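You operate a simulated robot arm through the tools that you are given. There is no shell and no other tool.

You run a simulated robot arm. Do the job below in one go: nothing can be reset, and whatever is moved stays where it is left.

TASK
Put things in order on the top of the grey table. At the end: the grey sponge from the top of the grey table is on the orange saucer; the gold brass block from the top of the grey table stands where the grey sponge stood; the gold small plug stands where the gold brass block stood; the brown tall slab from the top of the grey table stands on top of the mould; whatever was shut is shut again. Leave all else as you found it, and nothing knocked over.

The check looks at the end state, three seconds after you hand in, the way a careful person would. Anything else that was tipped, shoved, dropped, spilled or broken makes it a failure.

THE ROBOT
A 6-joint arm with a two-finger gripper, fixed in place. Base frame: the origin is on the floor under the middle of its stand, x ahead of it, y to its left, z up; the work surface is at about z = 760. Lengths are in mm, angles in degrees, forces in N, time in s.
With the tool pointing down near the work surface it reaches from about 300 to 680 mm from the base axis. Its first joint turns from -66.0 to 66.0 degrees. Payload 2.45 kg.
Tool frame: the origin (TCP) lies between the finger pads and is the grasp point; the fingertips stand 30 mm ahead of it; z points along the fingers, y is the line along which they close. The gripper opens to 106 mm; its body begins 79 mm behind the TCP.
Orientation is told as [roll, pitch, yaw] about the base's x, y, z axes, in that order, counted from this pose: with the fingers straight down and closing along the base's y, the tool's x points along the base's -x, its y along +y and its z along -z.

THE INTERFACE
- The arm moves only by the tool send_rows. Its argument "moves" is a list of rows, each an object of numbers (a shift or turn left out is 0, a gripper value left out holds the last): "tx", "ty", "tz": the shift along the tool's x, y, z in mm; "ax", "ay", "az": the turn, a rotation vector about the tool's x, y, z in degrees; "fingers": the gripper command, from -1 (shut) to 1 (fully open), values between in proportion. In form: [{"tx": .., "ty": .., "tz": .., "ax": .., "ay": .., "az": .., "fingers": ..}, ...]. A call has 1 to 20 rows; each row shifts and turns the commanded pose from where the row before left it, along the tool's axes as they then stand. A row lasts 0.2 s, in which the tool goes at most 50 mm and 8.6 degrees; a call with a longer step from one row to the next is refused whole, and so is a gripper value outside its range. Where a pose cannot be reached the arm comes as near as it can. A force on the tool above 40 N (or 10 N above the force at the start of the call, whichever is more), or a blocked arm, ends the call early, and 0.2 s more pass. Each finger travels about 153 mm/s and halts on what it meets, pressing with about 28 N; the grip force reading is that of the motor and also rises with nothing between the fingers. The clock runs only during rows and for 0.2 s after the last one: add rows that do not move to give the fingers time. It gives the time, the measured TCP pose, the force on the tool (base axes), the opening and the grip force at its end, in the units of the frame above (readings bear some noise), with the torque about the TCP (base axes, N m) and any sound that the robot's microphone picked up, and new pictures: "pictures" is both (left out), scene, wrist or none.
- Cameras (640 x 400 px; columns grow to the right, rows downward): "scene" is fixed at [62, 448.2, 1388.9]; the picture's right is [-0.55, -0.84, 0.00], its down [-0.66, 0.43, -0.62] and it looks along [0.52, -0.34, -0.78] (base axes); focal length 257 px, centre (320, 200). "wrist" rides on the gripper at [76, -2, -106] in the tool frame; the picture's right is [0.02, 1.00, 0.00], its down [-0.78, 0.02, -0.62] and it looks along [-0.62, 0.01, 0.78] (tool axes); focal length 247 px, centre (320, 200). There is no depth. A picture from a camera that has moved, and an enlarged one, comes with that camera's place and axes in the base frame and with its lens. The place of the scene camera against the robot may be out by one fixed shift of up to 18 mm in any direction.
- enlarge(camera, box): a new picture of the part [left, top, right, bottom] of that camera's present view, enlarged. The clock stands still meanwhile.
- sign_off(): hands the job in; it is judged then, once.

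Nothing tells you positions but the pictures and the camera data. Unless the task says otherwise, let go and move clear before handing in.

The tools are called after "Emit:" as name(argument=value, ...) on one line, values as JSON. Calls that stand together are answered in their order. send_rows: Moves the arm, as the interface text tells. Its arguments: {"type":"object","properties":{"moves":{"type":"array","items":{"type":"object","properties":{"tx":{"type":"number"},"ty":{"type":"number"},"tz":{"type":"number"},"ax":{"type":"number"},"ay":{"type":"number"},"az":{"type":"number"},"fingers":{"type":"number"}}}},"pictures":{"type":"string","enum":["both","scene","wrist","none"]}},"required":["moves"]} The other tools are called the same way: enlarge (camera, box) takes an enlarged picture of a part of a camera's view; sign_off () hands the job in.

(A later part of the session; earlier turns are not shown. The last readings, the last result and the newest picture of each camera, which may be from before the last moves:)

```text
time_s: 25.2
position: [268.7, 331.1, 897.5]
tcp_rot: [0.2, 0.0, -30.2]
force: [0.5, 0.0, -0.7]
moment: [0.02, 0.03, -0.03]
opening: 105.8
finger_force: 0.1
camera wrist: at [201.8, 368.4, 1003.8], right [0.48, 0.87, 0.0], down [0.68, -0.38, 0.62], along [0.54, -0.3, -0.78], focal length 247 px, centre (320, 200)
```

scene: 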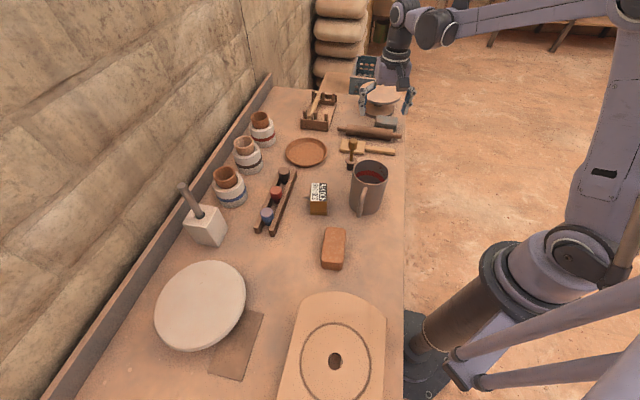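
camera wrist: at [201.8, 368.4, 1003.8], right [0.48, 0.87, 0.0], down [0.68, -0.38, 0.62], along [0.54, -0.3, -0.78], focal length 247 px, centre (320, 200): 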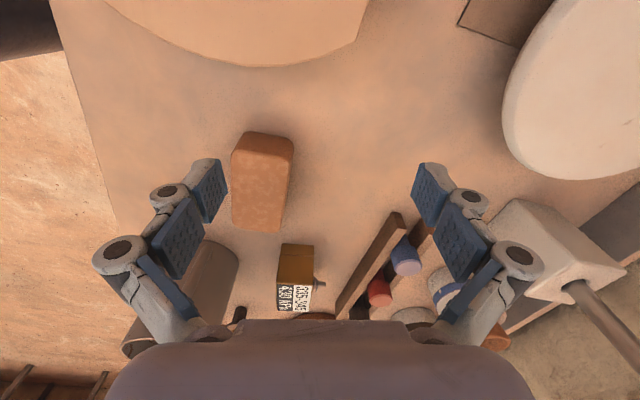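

Emit:
enlarge(camera="wrist", box=[210, 115, 320, 245])

Emit:
enlarge(camera="wrist", box=[240, 220, 440, 330])

Emit:
enlarge(camera="wrist", box=[440, 0, 640, 190])

```text
3.08 times, centred on (265, 180) of wrist
camera zoom: at [201.8, 368.4, 1003.8], right [0.48, 0.87, 0.0], down [0.68, -0.38, 0.62], along [0.54, -0.3, -0.78], focal length 760 px, centre (489, 262)
```

zoom: 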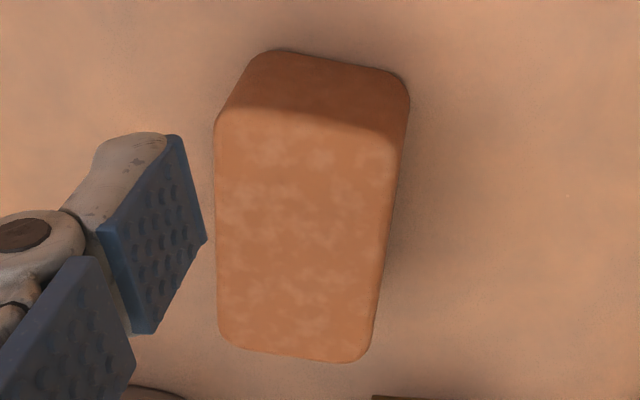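

```text
3.20 times, centred on (340, 275) of wrist
camera zoom: at [201.8, 368.4, 1003.8], right [0.48, 0.87, 0.0], down [0.68, -0.38, 0.62], along [0.54, -0.3, -0.78], focal length 790 px, centre (256, -40)
```

zoom: 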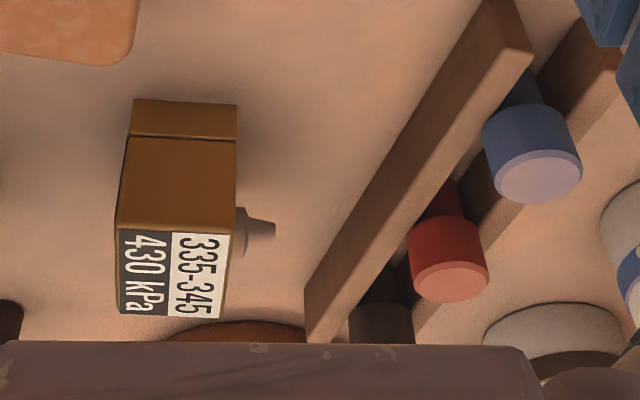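

```text
2.11 times, centred on (540, 95) of wrist
camera zoom: at [201.8, 368.4, 1003.8], right [0.48, 0.87, 0.0], down [0.68, -0.38, 0.62], along [0.54, -0.3, -0.78], focal length 520 px, centre (-143, 421)
```

zoom: 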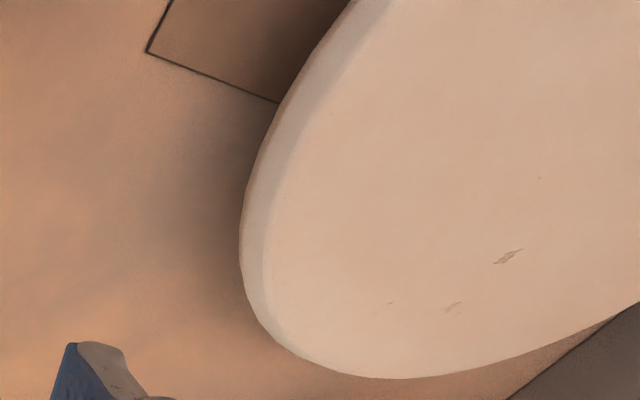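

I take the grey porous block as the grey sponge, the labelled gold block as the brass block, the gold-knobbed bung as the plug, the brick as the brown slab and the white mushroom as the mould. I'll now go above the grey sponge with the fingers aligned to its long axis.

Emit:
send_rows(moves=[{"tz": -35, "az": 6}, {"tz": -35, "az": 6}, {"tz": -30}, {"tx": -46.5, "ty": -12.5}, {"tx": -46.5, "ty": -12.5}, {"tx": -46.5, "ty": -12.5}, {"tx": -46.5, "ty": -12.5}, {"tx": -46.5, "ty": -12.5}, {"tx": -46.5, "ty": -12.5}, {"tx": -46.5, "ty": -12.5}, {"tx": -46.5, "ty": -12.5}, {"tx": -46.5, "ty": -12.5}, {"tx": -46.5, "ty": -12.5}, {"tx": -46.5, "ty": -12.5}, {"tx": -46.5, "ty": -12.5}, {"tx": -46.5, "ty": -12.5}, {"tx": -46.5, "ty": -12.5}], pictures="both")

```text
time_s: 28.8
position: [628.6, -232.4, 997.6]
tcp_rot: [0.1, 0.0, -42.2]
force: [-0.3, 0.6, 0.4]
moment: [0.01, 0.06, 0.0]
opening: 106.0
finger_force: 0.0
out of reach, approached as far as the arm can: row 17
camera wrist: at [570.4, -181.0, 1103.5], right [0.66, 0.76, 0.0], down [0.59, -0.51, 0.62], along [0.47, -0.41, -0.78], focal length 247 px, centre (320, 200)
```

scene: 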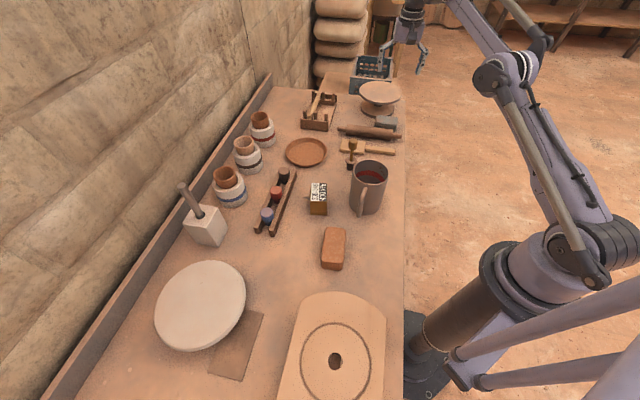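
wrist: 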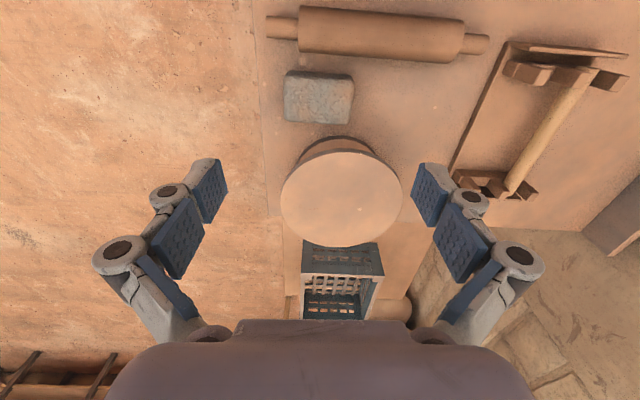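

Emit:
enlarge(camera="wrist", box=[250, 0, 410, 140])

Emit:
enlarge(camera="wrist", box=[240, 120, 420, 330])

```text
2.86 times, centred on (330, 70) of wrist
camera zoom: at [570.4, -181.0, 1103.5], right [0.66, 0.76, 0.0], down [0.59, -0.51, 0.62], along [0.47, -0.41, -0.78], focal length 706 px, centre (291, 571)
```

zoom: 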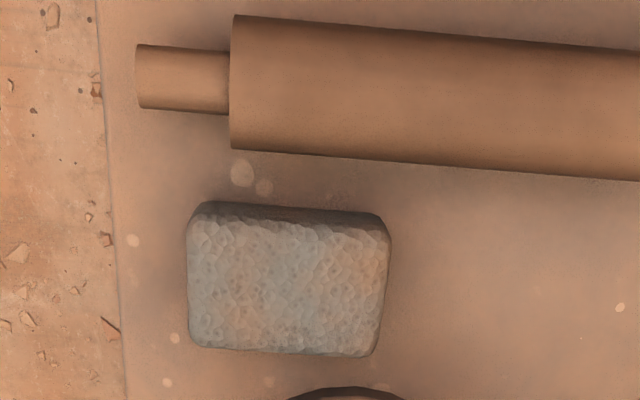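

```text
1.90 times, centred on (330, 225) of wrist
camera zoom: at [570.4, -181.0, 1103.5], right [0.66, 0.76, 0.0], down [0.59, -0.51, 0.62], along [0.47, -0.41, -0.78], focal length 470 px, centre (301, 152)
```

zoom: 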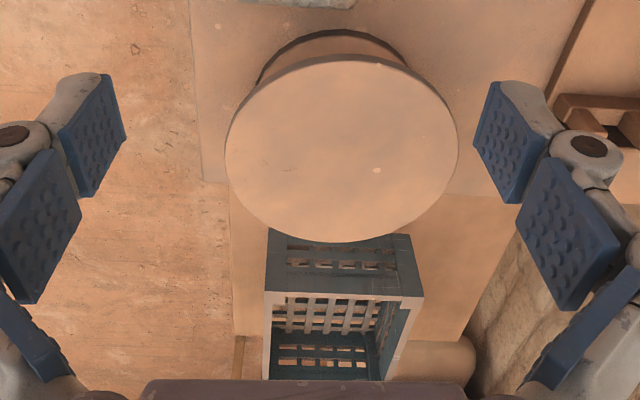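

The block's texture has real pores, so it is the sponge, centred near (638,-243) and about 80 x 52 x 38 mm. I'll descend in steps above it.

Emit:
send_rows(moves=[{"tz": 35}, {"tz": 35}, {"tz": 35}, {"tz": 35}], pictures="wrist")

```text
time_s: 29.8
position: [634.2, -231.2, 858.3]
tcp_rot: [0.1, 0.0, -42.3]
force: [0.2, 1.0, 0.0]
moment: [-0.01, 0.03, 0.02]
opening: 106.1
finger_force: 0.0
camera wrist: at [575.5, -180.5, 963.9], right [0.66, 0.76, 0.0], down [0.59, -0.51, 0.62], along [0.47, -0.41, -0.78], focal length 247 px, centre (320, 200)
```

wrist: 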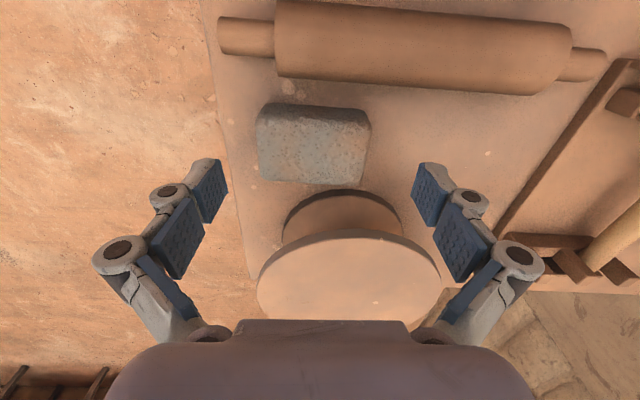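

The sponge's centre is about 10 mm farther and 6 mm to the right of the tool; I correct that and go down to grasp height.

Emit:
send_rows(moves=[{"tx": -7, "ty": -6.5, "tz": 5}, {"tz": 18}, {"tz": 18}, {"tz": 14}], pictures="wrist")

```text
time_s: 30.8
position: [631.6, -241.3, 802.3]
tcp_rot: [0.0, -0.1, -42.1]
force: [0.0, -0.8, 0.0]
moment: [0.01, -0.02, -0.01]
opening: 105.8
finger_force: 0.0
camera wrist: at [573.7, -190.5, 909.8], right [0.66, 0.76, 0.0], down [0.59, -0.51, 0.62], along [0.47, -0.41, -0.78], focal length 247 px, centre (320, 200)
```

wrist: 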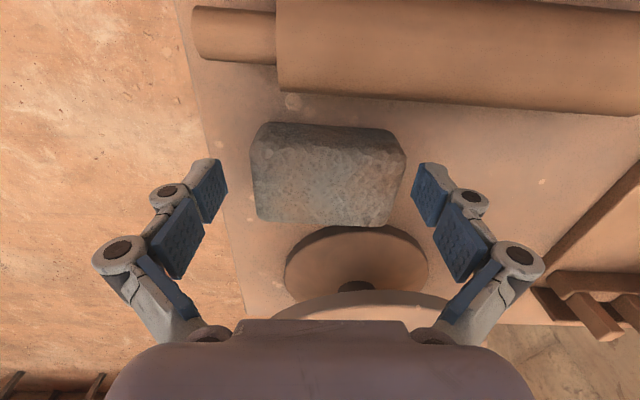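

The sponge sits between the pads, slightly to the right; I shift 3 mm, go down 7 mm more and close.

Emit:
send_rows(moves=[{"ty": 3, "tx": -2}, {"tz": 7}, {"fingers": 0.3}, {"fingers": -1}, {"fingers": -1}, {"fingers": -1}], pictures="wrist")

```text
time_s: 32.2
position: [635.5, -240.5, 794.5]
tcp_rot: [0.1, 0.0, -42.2]
force: [1.7, 1.8, 8.3]
moment: [-0.27, 0.18, -0.06]
opening: 84.6
finger_force: 28.2
camera wrist: at [577.5, -189.9, 901.2], right [0.66, 0.76, 0.0], down [0.59, -0.51, 0.62], along [0.47, -0.41, -0.78], focal length 247 px, centre (320, 200)
```

wrist: 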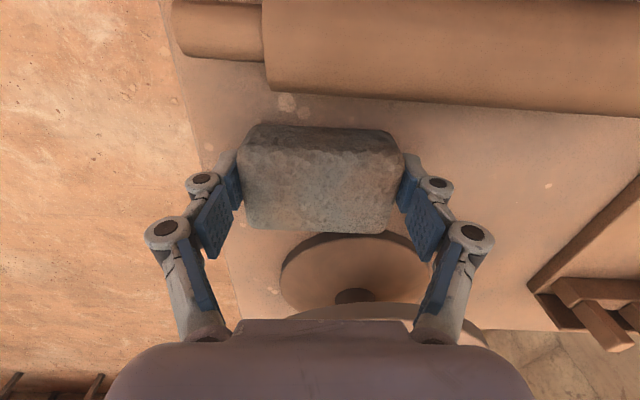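

Gripped at 84.6 mm. I lift slightly to read its weight.

Emit:
send_rows(moves=[{"tz": -10}, {"tz": -20}, {"tz": -20}, {}, {}], pictures="wrist")

```text
time_s: 33.4
position: [635.8, -241.0, 848.3]
tcp_rot: [0.1, 0.0, -42.2]
force: [0.8, 1.0, -0.4]
moment: [-0.04, 0.01, 0.01]
opening: 84.3
finger_force: 27.4
camera wrist: at [577.4, -189.7, 953.8], right [0.66, 0.76, 0.0], down [0.59, -0.51, 0.62], along [0.47, -0.41, -0.78], focal length 247 px, centre (320, 200)
```

wrist: 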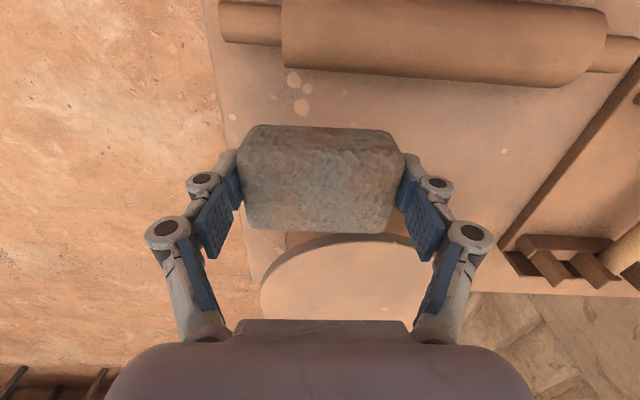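

It is very light (a sponge). I carry it at a safe height to above the saucer, centred near (663,106).

Emit:
send_rows(moves=[{"tz": -36}, {"tz": -36}, {"tx": 26.6, "ty": 34.4}, {"tx": 26.6, "ty": 34.4}, {"tx": 26.6, "ty": 34.4}, {"tx": 26.6, "ty": 34.4}, {"tx": 26.6, "ty": 34.4}, {"tx": 26.6, "ty": 34.4}, {"tx": 26.6, "ty": 34.4}, {"tx": 26.6, "ty": 34.4}, {}], pictures="both")

```text
time_s: 35.8
position: [664.7, 107.8, 918.9]
tcp_rot: [0.1, 0.0, -42.2]
force: [-0.1, 0.7, -0.5]
moment: [0.0, 0.01, 0.03]
opening: 84.0
finger_force: 28.3
camera wrist: at [607.2, 159.0, 1025.2], right [0.66, 0.76, 0.0], down [0.59, -0.51, 0.62], along [0.47, -0.41, -0.78], focal length 247 px, centre (320, 200)
```

scene: 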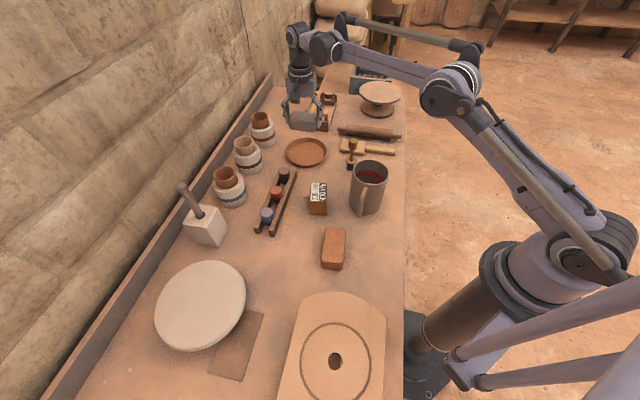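
wrist: 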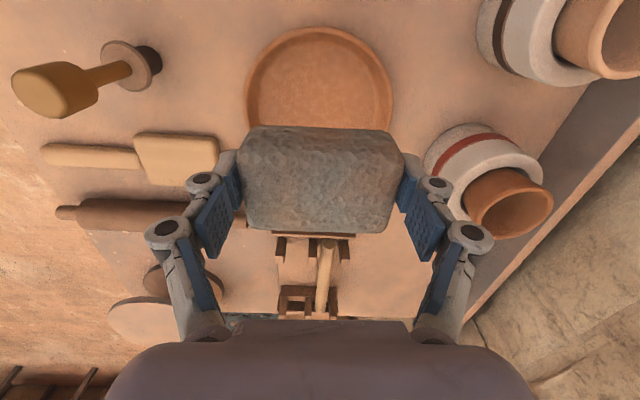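

Emit:
enlarge(camera="wrist", box=[230, 10, 410, 135])

Emit:
enlarge(camera="scene", box=[270, 80, 370, 180])

```text
3.20 times, centred on (320, 72) of wrist
camera zoom: at [607.2, 159.0, 1025.2], right [0.66, 0.76, 0.0], down [0.59, -0.51, 0.62], along [0.47, -0.41, -0.78], focal length 790 px, centre (320, 608)
```

zoom: 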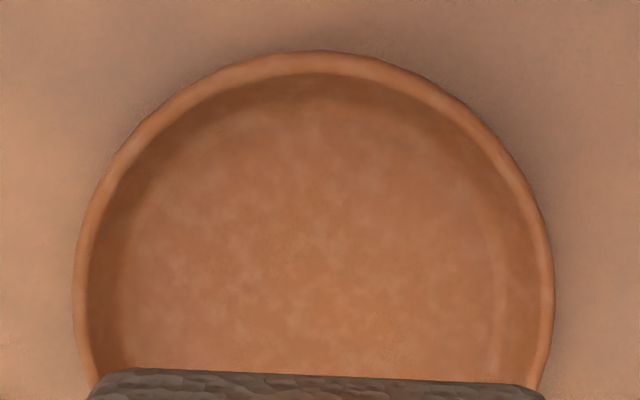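

```text
4.00 times, centred on (320, 130) of scene
camera zoom: at [61.9, 448.2, 1388.9], right [-0.55, -0.84, 0.0], down [-0.66, 0.43, -0.62], along [0.52, -0.34, -0.78], focal length 1026 px, centre (320, 480)
```

zoom: 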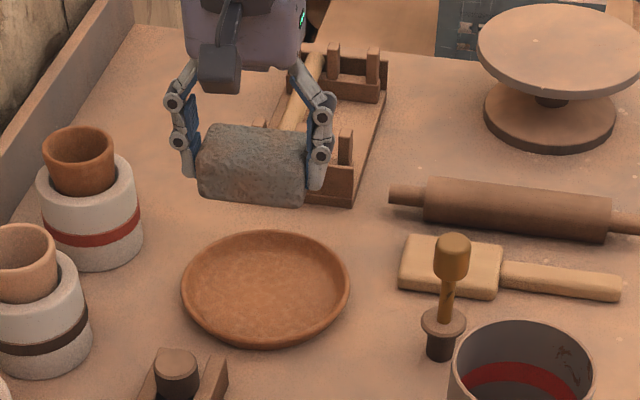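

The saucer's centre is near (671,100), so I shift 6 mm outward and lower the sponge toward its floor.

Emit:
send_rows(moves=[{"tx": -6, "ty": -1.5, "tz": 20}, {"tz": 30}, {"tz": 30}, {"tz": 24}, {}], pictures="both")

```text
time_s: 37.0
position: [666.8, 100.4, 815.3]
tcp_rot: [0.0, -0.1, -42.2]
force: [-0.2, 0.0, -0.8]
moment: [0.01, 0.02, 0.02]
opening: 84.2
finger_force: 28.1
camera wrist: at [609.8, 151.7, 920.3], right [0.66, 0.76, 0.0], down [0.59, -0.51, 0.62], along [0.47, -0.41, -0.78], focal length 247 px, centre (320, 200)
```

scene: 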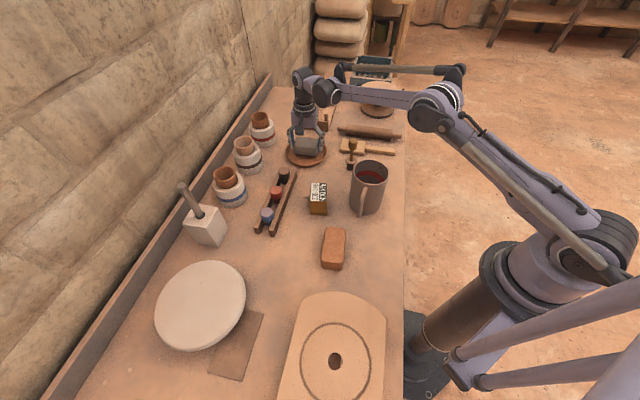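
wrist: 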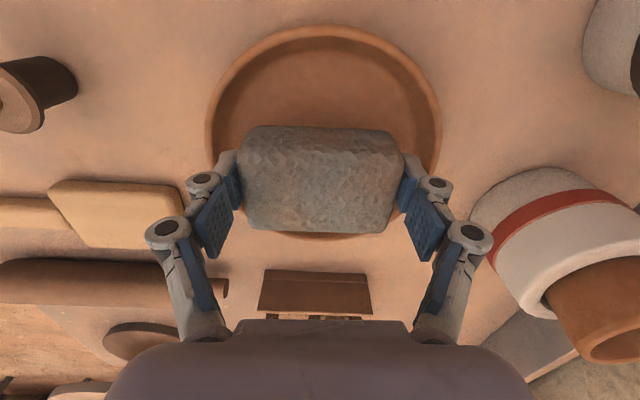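

Emit:
enlarge(camera="wrist", box=[190, 10, 460, 250])

Emit:
enlarge(camera="scene", box=[270, 110, 350, 180])

```text
1.67 times, centred on (325, 130) of wrist
camera zoom: at [609.8, 151.7, 920.3], right [0.66, 0.76, 0.0], down [0.59, -0.51, 0.62], along [0.47, -0.41, -0.78], focal length 412 px, centre (312, 317)
```

zoom: 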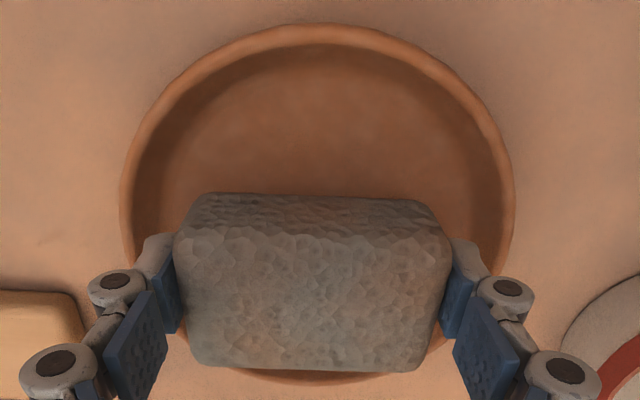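

```text
5.71 times, centred on (310, 145) of scene
camera zoom: at [62.0, 448.2, 1388.9], right [-0.55, -0.84, 0.0], down [-0.66, 0.43, -0.62], along [0.52, -0.34, -0.78], focal length 1466 px, centre (377, 514)
```

zoom: 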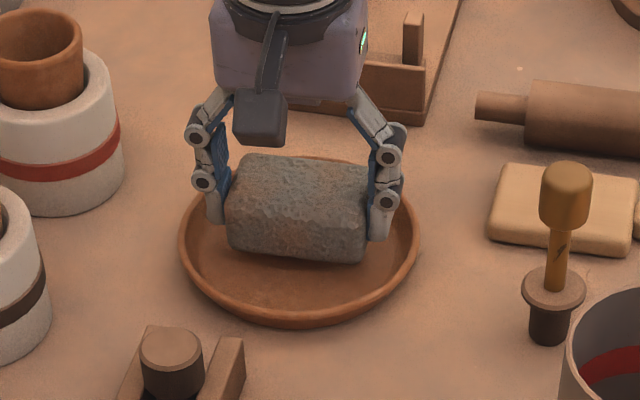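

The sponge is centred over the saucer; now I lower it gently while watching the force.

Emit:
send_rows(moves=[{"ty": 1.5, "tz": 5}, {"tz": 3}, {"tz": 2}, {}], pictures="none")

```text
time_s: 38.0
position: [667.6, 101.3, 804.2]
tcp_rot: [0.1, 0.0, -42.2]
force: [-0.3, -0.2, -0.1]
moment: [-0.01, 0.02, 0.0]
opening: 84.0
finger_force: 27.6
```

Emit:
send_rows(moves=[{"tz": 2}, {}], pictures="none")

Emit:
enlarge(camera="scene", box=[270, 110, 350, 180])

```text
time_s: 38.6
position: [667.4, 102.8, 803.2]
tcp_rot: [0.1, 0.0, -42.2]
force: [0.3, 0.1, -0.2]
moment: [-0.02, -0.01, 0.01]
opening: 84.0
finger_force: 27.6
```

```text
5.71 times, centred on (310, 145) of scene
camera zoom: at [62.0, 448.2, 1388.9], right [-0.55, -0.84, 0.0], down [-0.66, 0.43, -0.62], along [0.52, -0.34, -0.78], focal length 1466 px, centre (377, 514)
```

zoom: 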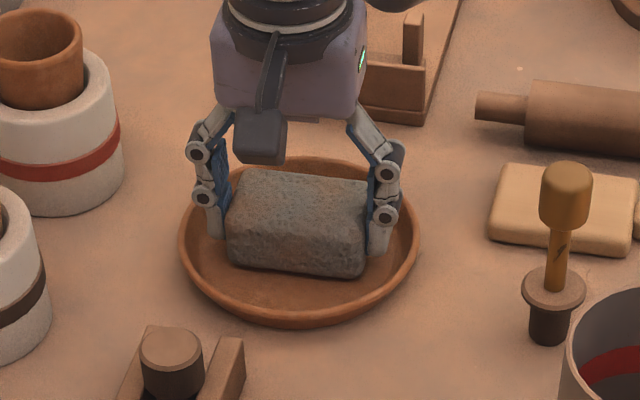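

No contact yet; continuing down in 2 mm steps.

Emit:
send_rows(moves=[{"tz": 2}, {}], pictures="none")

Emit:
send_rows(moves=[{"tz": 2}, {}], pictures="wrist")

```text
time_s: 39.2
position: [666.8, 102.3, 800.9]
tcp_rot: [0.2, 0.0, -42.2]
force: [-0.4, -0.2, -0.9]
moment: [0.01, 0.05, -0.04]
opening: 83.8
finger_force: 28.2
```

```text
time_s: 39.8
position: [667.0, 100.8, 800.1]
tcp_rot: [0.1, -0.1, -42.2]
force: [2.0, 0.7, 16.7]
moment: [-0.3, 0.14, 0.0]
opening: 84.2
finger_force: 28.4
camera wrist: at [609.4, 153.0, 906.1], right [0.66, 0.76, 0.0], down [0.59, -0.51, 0.62], along [0.47, -0.41, -0.78], focal length 247 px, centre (320, 200)
```

wrist: 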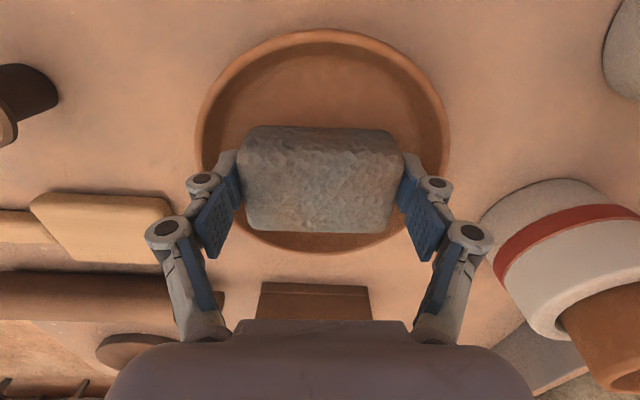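

Contact with the saucer floor at z≈800. I relieve the pressure, open only a little so the fingers clear the rim, then rise.

Emit:
send_rows(moves=[{"tz": -1.2}, {"fingers": 0.7}, {"fingers": 0.75}, {}], pictures="wrist")

```text
time_s: 40.8
position: [668.3, 102.4, 800.8]
tcp_rot: [0.1, 0.0, -42.3]
force: [-0.3, -0.3, -1.0]
moment: [0.0, 0.02, 0.02]
opening: 92.7
finger_force: 0.1
camera wrist: at [609.2, 153.5, 906.1], right [0.66, 0.76, 0.0], down [0.59, -0.51, 0.62], along [0.47, -0.41, -0.78], focal length 247 px, centre (320, 200)
```

wrist: 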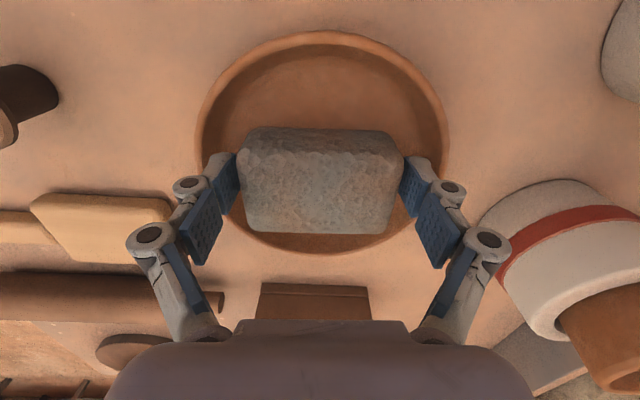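

Released cleanly. I rise straight up and check the result.

Emit:
send_rows(moves=[{"tz": -15}, {"tz": -30}, {"tz": -40}, {"tz": -40}, {"tz": -20}], pictures="both")

```text
time_s: 42.0
position: [665.8, 103.3, 944.1]
tcp_rot: [0.1, 0.0, -42.2]
force: [0.1, 0.3, 1.5]
moment: [0.02, -0.01, 0.0]
opening: 92.9
finger_force: 0.0
camera wrist: at [607.1, 153.3, 1050.6], right [0.66, 0.76, 0.0], down [0.59, -0.51, 0.62], along [0.47, -0.41, -0.78], focal length 247 px, centre (320, 200)
```

scene: 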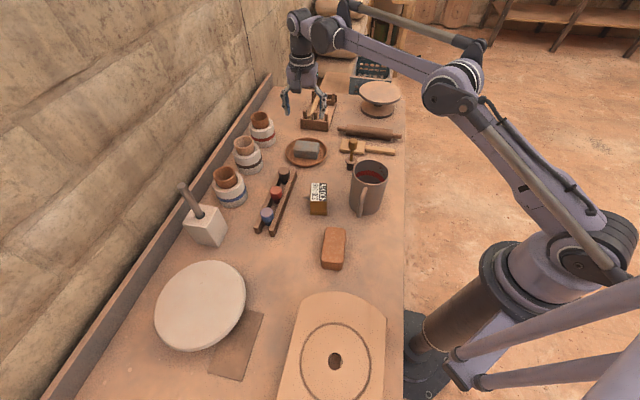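
wrist: 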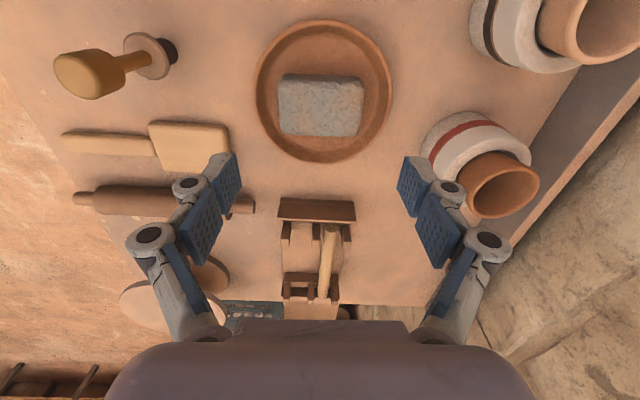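

The sponge lies flat in the saucer. Next I go above the gold block (about (456,186)), turn so the fingers close along its longer side and avoid the spout.

Emit:
send_rows(moves=[{"tx": 42.3, "ty": -15.9, "fingers": 1}, {"tx": 42.3, "ty": -15.9}, {"tx": 42.3, "ty": -15.9}, {"tx": 42.3, "ty": -15.9}, {"tx": 42.3, "ty": -15.9}, {"az": -8.16}, {"az": -8.16}, {"az": -8.16}, {"az": -8.16}, {"az": -8.16}, {"az": -8.16}, {"az": -8.16}, {"az": -8.16}, {"az": -8.16}, {"az": -8.16}, {"az": -8.16}, {"az": -8.16}], pictures="both")

```text
time_s: 45.6
position: [455.3, 186.2, 945.4]
tcp_rot: [0.0, -0.2, 55.9]
force: [-0.6, -0.7, 0.2]
moment: [0.0, 0.03, 0.0]
opening: 106.0
finger_force: 0.0
camera wrist: at [414.1, 121.7, 1051.0], right [-0.84, 0.54, 0.0], down [0.42, 0.66, 0.62], along [0.34, 0.52, -0.78], focal length 247 px, centre (320, 200)
```

scene: 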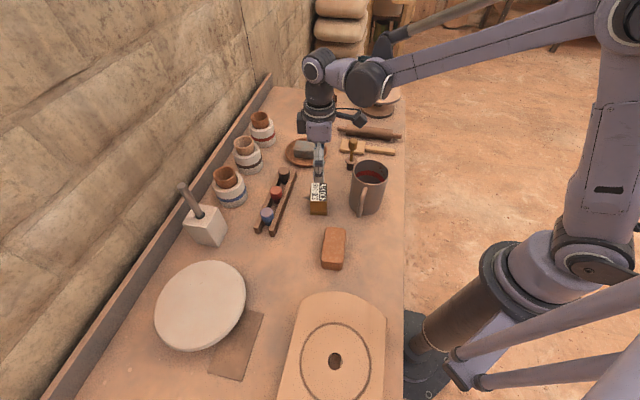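
wrist: 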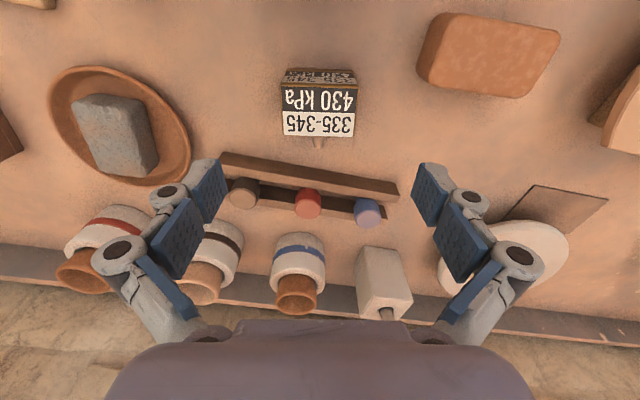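

Emit:
enlarge(camera="wrist", box=[260, 50, 380, 160])

```text
3.64 times, centred on (320, 105) of wrist
camera zoom: at [414.1, 121.7, 1051.0], right [-0.84, 0.54, 0.0], down [0.42, 0.66, 0.62], along [0.34, 0.52, -0.78], focal length 898 px, centre (320, 546)
```

zoom: 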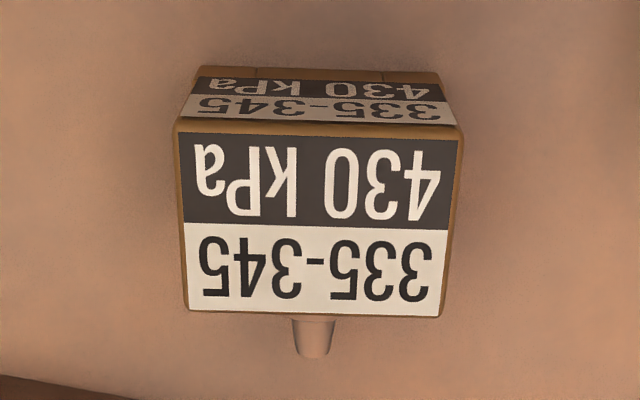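

The block's centre is at (457,185), about 67 x 45 x 68 mm. I descend and grasp it at mid-height.

Emit:
send_rows(moves=[{"tz": 35}, {"tz": 35}, {"tz": 35}, {"tz": 25}, {"tz": 14}, {}], pictures="both")

```text
time_s: 47.0
position: [455.8, 184.1, 800.8]
tcp_rot: [0.0, -0.1, 55.6]
force: [-0.3, 0.7, -0.2]
moment: [-0.01, 0.01, -0.03]
opening: 105.8
finger_force: 0.0
camera wrist: at [414.2, 120.9, 906.8], right [-0.84, 0.54, 0.0], down [0.43, 0.66, 0.62], along [0.34, 0.52, -0.78], focal length 247 px, centre (320, 200)
```

scene: 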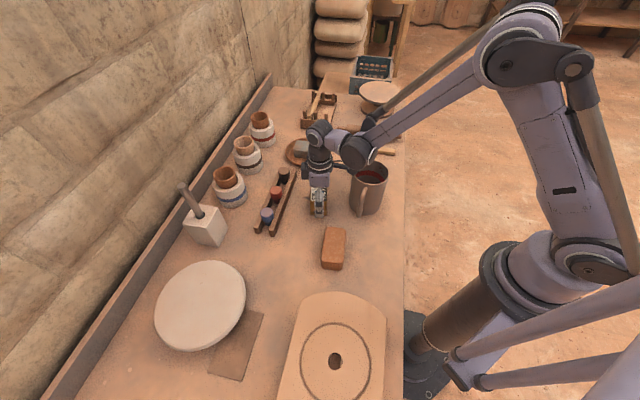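
wrist: 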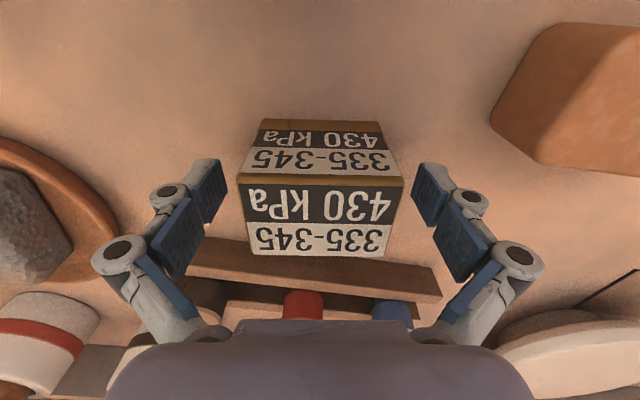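

The block is centred between the pads. I close the fingers and lift slightly.

Emit:
send_rows(moves=[{"fingers": 0.4}, {"fingers": -1}, {"fingers": -1}, {"fingers": -1}, {"fingers": -1}], pictures="none")

Emit:
send_rows(moves=[{"tz": -6}, {"tz": -10}, {"tz": -15}, {}, {}], pictures="both")

```text
time_s: 48.2
position: [456.5, 183.4, 802.5]
tcp_rot: [-0.1, -0.2, 55.7]
force: [0.4, -0.5, 0.2]
moment: [-0.04, -0.09, -0.01]
opening: 69.9
finger_force: 27.6
```

```text
time_s: 49.4
position: [456.0, 185.7, 831.7]
tcp_rot: [0.0, 0.1, 55.8]
force: [-1.5, 0.6, -2.1]
moment: [-0.02, 0.01, 0.02]
opening: 69.8
finger_force: 28.0
camera wrist: at [413.4, 122.6, 937.3], right [-0.84, 0.54, 0.0], down [0.43, 0.66, 0.62], along [0.34, 0.52, -0.78], focal length 247 px, centre (320, 200)
```

scene: 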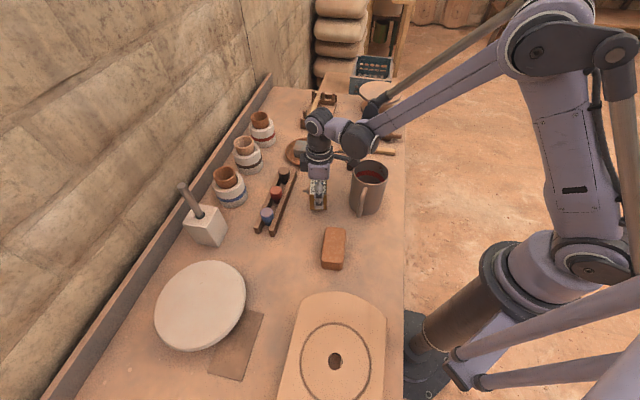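
wrist: 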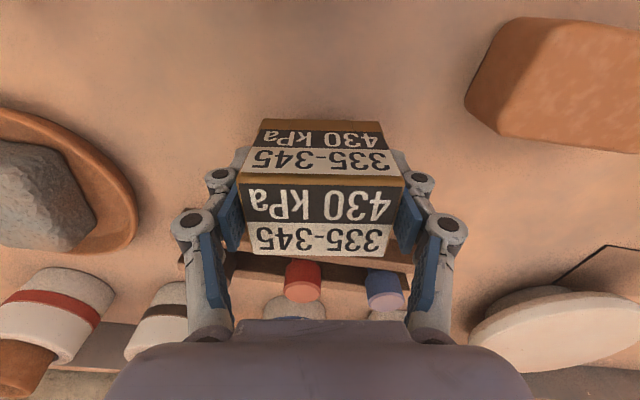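

The block is held (about 0.2 kg). I raise it, rotate it to match the sponge's old orientation, and carry it toward the sponge's old place.

Emit:
send_rows(moves=[{"tz": -35}, {"tz": -35}, {"tz": -35}, {"tz": -35}, {"az": 8.22}, {"az": 8.22}, {"az": 8.22}, {"az": 8.22}, {"az": 8.22}, {"az": 8.22}, {"az": 8.22}, {"az": 8.22}, {"az": 8.22}, {"az": 8.22}, {"az": 8.22}, {"az": 8.22}], pictures="wrist")

Emit:
send_rows(moves=[{"tx": -41.5, "ty": -19}, {"tx": -41.5, "ty": -19}, {"tx": -41.5, "ty": -19}, {"tx": -41.5, "ty": -19}, {"tx": -41.5, "ty": -19}, {"tx": -41.5, "ty": -19}, {"tx": -41.5, "ty": -19}, {"tx": -41.5, "ty": -19}, {"tx": -41.5, "ty": -19}, {"tx": -41.5, "ty": -19}, {}], pictures="both")

```text
time_s: 52.8
position: [456.3, 185.5, 971.7]
tcp_rot: [0.1, 0.0, -43.1]
force: [-0.3, 0.5, -2.6]
moment: [-0.02, 0.0, 0.01]
opening: 69.9
finger_force: 27.3
camera wrist: at [398.9, 237.3, 1078.1], right [0.67, 0.74, 0.0], down [0.58, -0.52, 0.62], along [0.46, -0.41, -0.78], focal length 247 px, centre (320, 200)
```

wrist: 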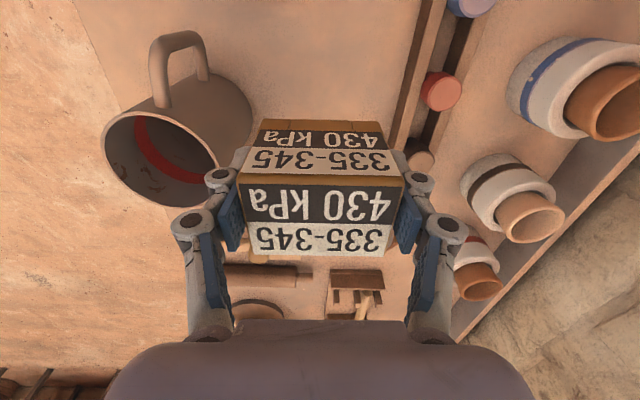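

```text
time_s: 55.2
position: [631.9, -239.4, 971.8]
tcp_rot: [0.2, 0.0, -43.0]
force: [-0.3, 0.8, -3.7]
moment: [0.02, 0.0, 0.03]
opening: 69.9
finger_force: 28.0
camera wrist: at [574.6, -187.7, 1077.4], right [0.66, 0.75, 0.0], down [0.58, -0.52, 0.62], along [0.47, -0.41, -0.78], focal length 247 px, centre (320, 200)
```

scene: 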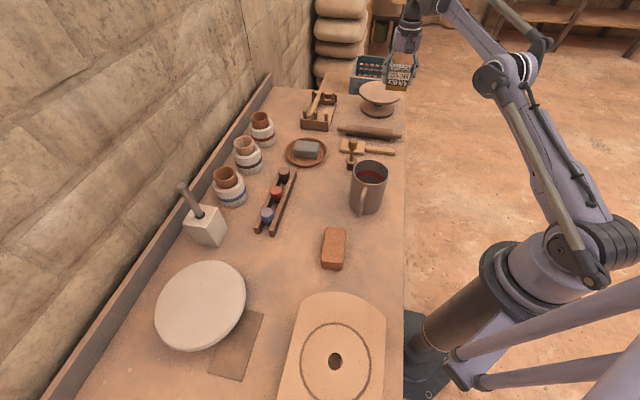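
wrist: 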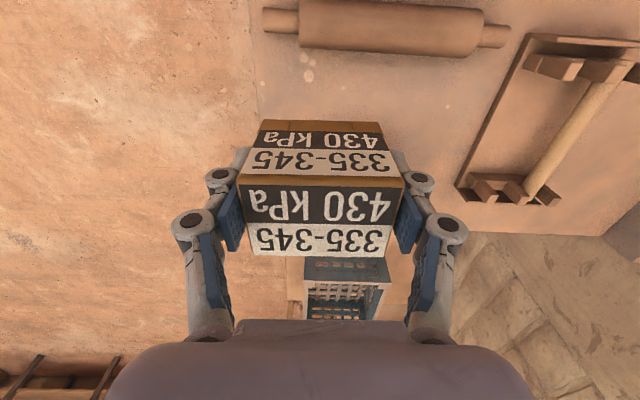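

The spout would face the turntable's rim, so I turn 14° more to keep it clear, then start descending beside the rolling pin.

Emit:
send_rows(moves=[{"az": 7}, {"az": 7}, {"tx": -3.3, "ty": 2.1, "tz": 25}, {"tz": 30}, {"tz": 30}, {}], pictures="both")

```text
time_s: 56.6
position: [635.2, -237.6, 884.7]
tcp_rot: [0.1, 0.0, -56.9]
force: [0.2, -0.9, -2.2]
moment: [0.03, 0.01, -0.04]
opening: 69.4
finger_force: 27.8
camera wrist: at [591.4, -174.5, 991.2], right [0.83, 0.56, 0.0], down [0.44, -0.65, 0.62], along [0.35, -0.51, -0.78], focal length 247 px, centre (320, 200)
```

scene: 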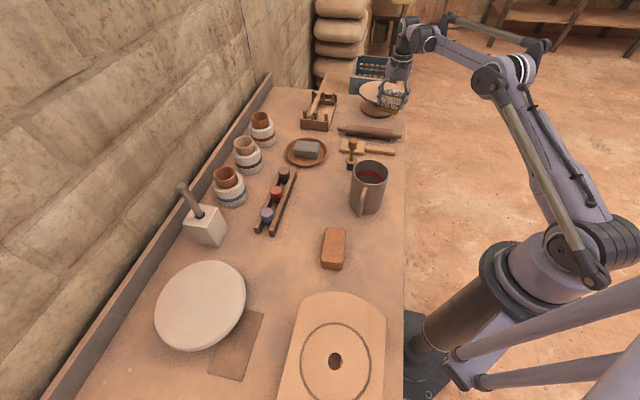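
wrist: 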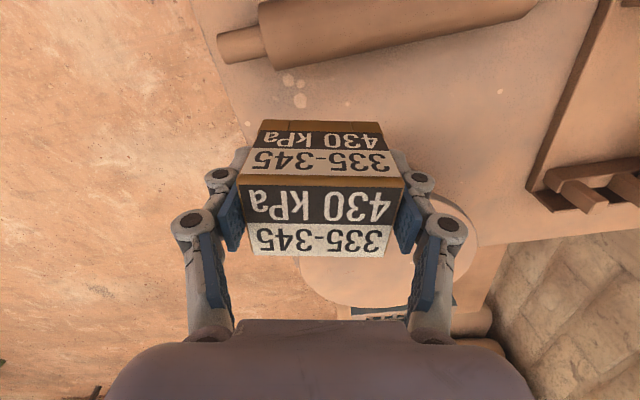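

Emit:
send_rows(moves=[{"tx": -3.5, "ty": -1.5, "tz": 20}, {"tz": 20}, {"tz": 18}, {"tz": 10}, {}], pictures="both")

```text
time_s: 57.8
position: [636.1, -240.5, 818.9]
tcp_rot: [0.1, -0.1, -57.0]
force: [-0.6, 0.1, -3.1]
moment: [0.03, 0.0, -0.02]
opening: 69.4
finger_force: 27.6
camera wrist: at [592.4, -176.9, 924.3], right [0.83, 0.56, 0.0], down [0.44, -0.65, 0.62], along [0.35, -0.51, -0.78], focal length 247 px, centre (320, 200)
```

scene: 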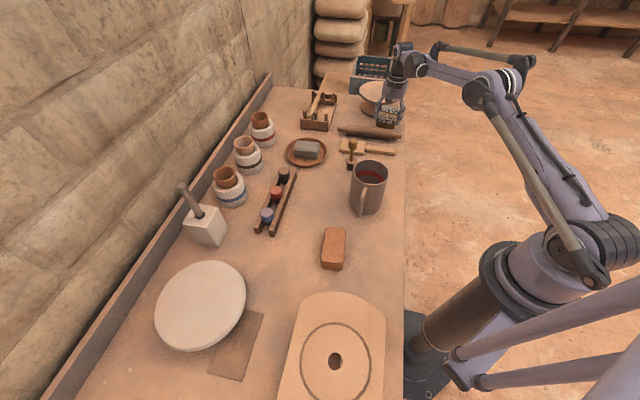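
wrist: 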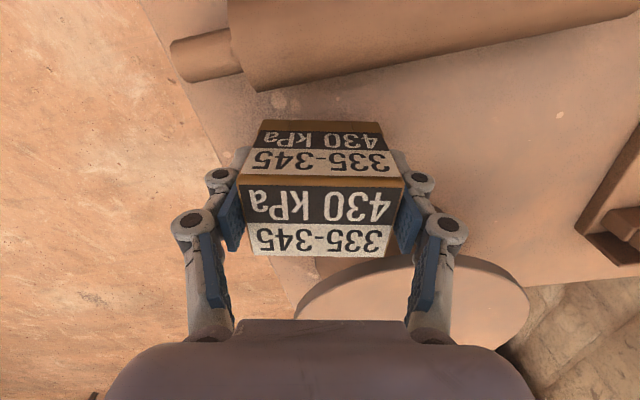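

Clear on both sides; I lower the block gently to the table, feeling for contact.

Emit:
send_rows(moves=[{"tx": -1.5, "tz": 7}, {"tz": 5}, {"tz": 2}, {}], pictures="none")

Emit:
send_rows(moves=[{"tz": 1.5}, {}], pictures="none")

```text
time_s: 58.8
position: [635.5, -243.0, 803.1]
tcp_rot: [0.2, 0.1, -56.9]
force: [-0.5, -0.4, -3.7]
moment: [-0.03, 0.04, 0.03]
opening: 69.7
finger_force: 27.6
```

```text
time_s: 59.4
position: [636.4, -243.1, 802.7]
tcp_rot: [0.1, -0.1, -56.9]
force: [0.9, 0.4, -2.3]
moment: [0.02, 0.04, 0.01]
opening: 69.5
finger_force: 28.0
```

Emit:
send_rows(moves=[{"tz": 1}, {}], pictures="none")

Emit:
send_rows(moves=[{"tz": 0.8}, {}], pictures="none")

```text
time_s: 60.0
position: [635.9, -243.9, 801.6]
tcp_rot: [0.1, 0.0, -56.9]
force: [0.1, 0.2, -4.0]
moment: [0.02, 0.03, 0.0]
opening: 69.8
finger_force: 27.8
```

```text
time_s: 60.6
position: [636.1, -244.2, 800.6]
tcp_rot: [0.1, 0.0, -56.9]
force: [3.6, -0.9, 6.7]
moment: [-0.43, 0.01, 0.16]
opening: 69.6
finger_force: 28.0
```

Contact with the table. I release with a small opening and check.

Emit:
send_rows(moves=[{"tz": -0.5}, {"fingers": 0.45}, {"fingers": 0.6}, {}], pictures="wrist")

```text
time_s: 61.6
position: [636.8, -242.5, 800.5]
tcp_rot: [0.1, 0.0, -56.9]
force: [-0.5, -0.2, 0.1]
moment: [0.0, 0.0, 0.0]
opening: 84.9
finger_force: 0.1
camera wrist: at [592.7, -179.3, 907.3], right [0.83, 0.56, 0.0], down [0.44, -0.65, 0.62], along [0.35, -0.51, -0.78], focal length 247 px, centre (320, 200)
```

wrist: 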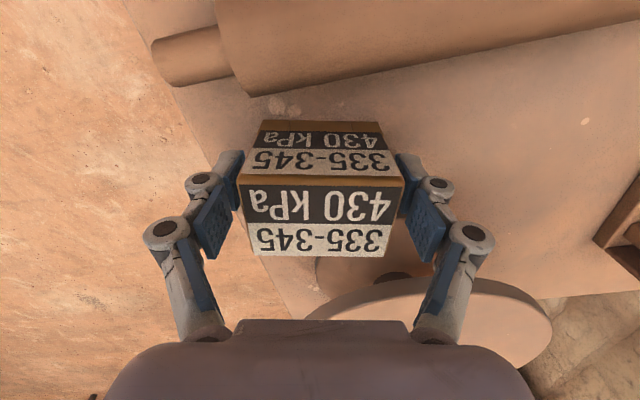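

Released; I rise straight up and look.

Emit:
send_rows(moves=[{"tz": -15}, {"tz": -30}, {"tz": -40}, {"tz": -45}, {"tz": -20}], pictures="both")

Emit:
enlarge(camera="scene", box=[320, 70, 420, 180])

```text
time_s: 62.8
position: [632.8, -241.1, 950.9]
tcp_rot: [0.1, -0.1, -57.0]
force: [-0.1, -0.3, -0.8]
moment: [-0.02, 0.01, -0.02]
opening: 84.4
finger_force: 0.0
camera wrist: at [589.5, -178.3, 1057.1], right [0.83, 0.56, 0.0], down [0.44, -0.65, 0.62], along [0.35, -0.51, -0.78], focal length 247 px, centre (320, 200)
```

scene: 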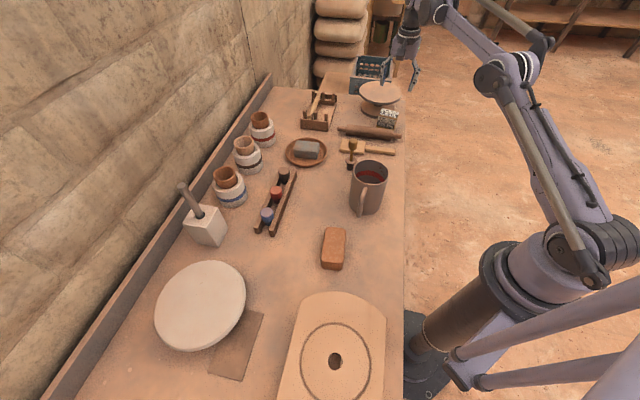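
wrist: 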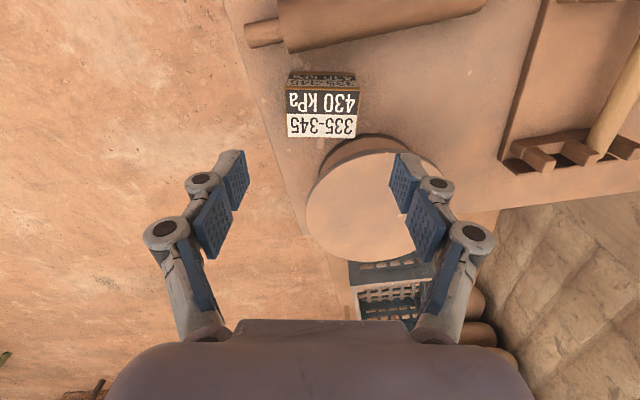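

```text
3.64 times, centred on (370, 125) of scene
camera zoom: at [61.9, 448.2, 1388.9], right [-0.55, -0.84, 0.0], down [-0.66, 0.43, -0.62], along [0.52, -0.34, -0.78], focal length 933 px, centre (138, 473)
```

zoom: 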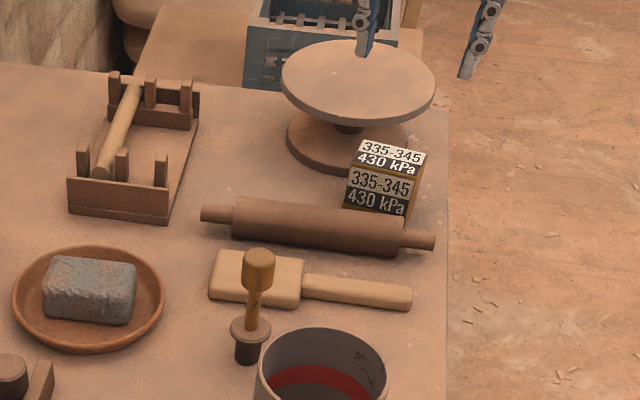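

The block stands at the sponge's old place. Now I go above the gold-knobbed plug near (533,10) and look at it from close up.

Emit:
send_rows(moves=[{"az": -7.5, "tz": -18, "fingers": 1}, {"az": -7.5, "tz": -18}, {"tx": 40.4, "ty": 20}, {"tx": 40.4, "ty": 20}, {"tx": 40.4, "ty": 20}, {"tx": 40.4, "ty": 20}, {"tx": 40.4, "ty": 20}, {"tx": 40.4, "ty": 20}, {}], pictures="wrist")

Emit:
enlarge(camera="wrist", box=[250, 50, 390, 180])

```text
time_s: 64.8
position: [533.5, 14.4, 985.2]
tcp_rot: [0.1, 0.0, -42.0]
force: [0.4, 0.0, 0.5]
moment: [0.01, 0.0, -0.01]
opening: 105.8
finger_force: 0.1
out of reach, approached as far as the arm can: row 2
camera wrist: at [474.8, 64.2, 1092.1], right [0.65, 0.76, 0.0], down [0.59, -0.51, 0.62], along [0.47, -0.4, -0.78], focal length 247 px, centre (320, 200)
```

wrist: 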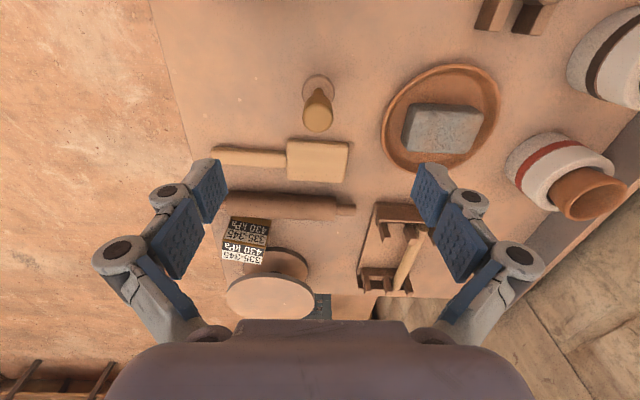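

```text
3.08 times, centred on (320, 115) of wrist
camera zoom: at [474.8, 64.2, 1092.1], right [0.65, 0.76, 0.0], down [0.59, -0.51, 0.62], along [0.47, -0.4, -0.78], focal length 760 px, centre (320, 462)
```

zoom: 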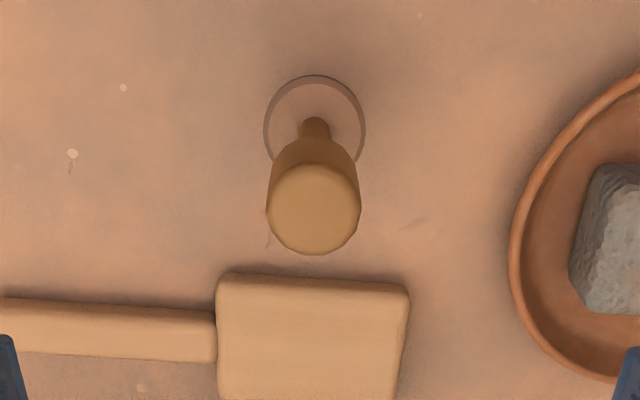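

The plug's knob is centred near (532,11), top at about z=878. I correct by 3 mm, descend around the knob and pre-close to 40 mm.

Emit:
send_rows(moves=[{"ty": -3, "tx": -1, "tz": 20}, {"tz": 30}, {"tz": 30}, {"tz": 25}, {"tz": 17}, {"fingers": 0.2}, {"fingers": -0.2}, {}], pictures="both")

Emit:
enlarge(camera="wrist", box=[240, 90, 400, 230])

```text
time_s: 66.6
position: [528.2, 7.6, 864.7]
tcp_rot: [0.0, 0.0, -42.0]
force: [0.0, -0.1, -0.4]
moment: [0.0, -0.01, 0.01]
opening: 42.3
finger_force: 0.2
camera wrist: at [470.1, 58.3, 970.9], right [0.65, 0.76, 0.0], down [0.59, -0.51, 0.62], along [0.47, -0.4, -0.78], focal length 247 px, centre (320, 200)
```

scene: 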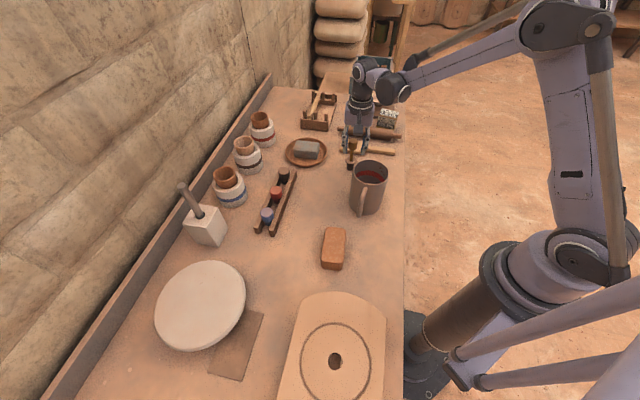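
wrist: 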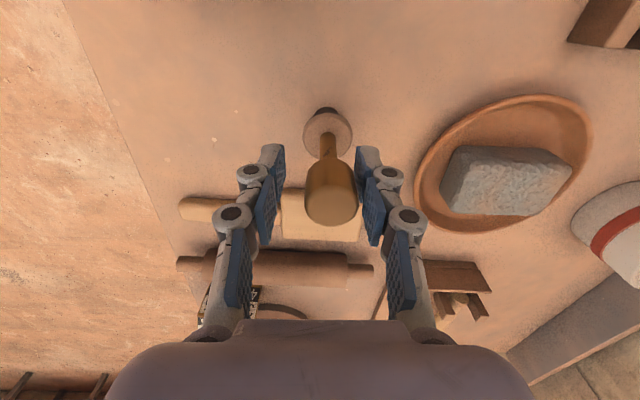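

```text
2.86 times, centred on (320, 160) of wrist
camera zoom: at [470.1, 58.3, 970.9], right [0.65, 0.76, 0.0], down [0.59, -0.51, 0.62], along [0.47, -0.4, -0.78], focal length 706 px, centre (320, 314)
```

zoom: 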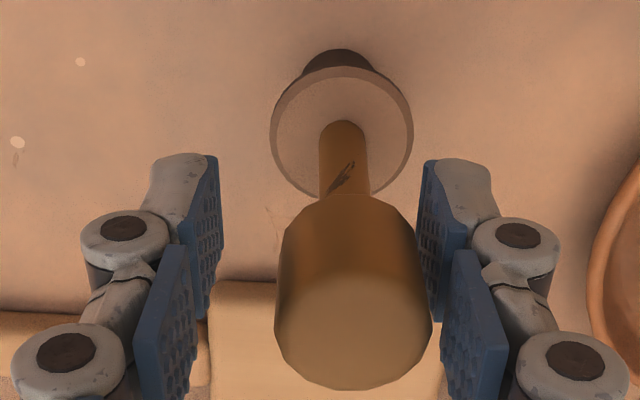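

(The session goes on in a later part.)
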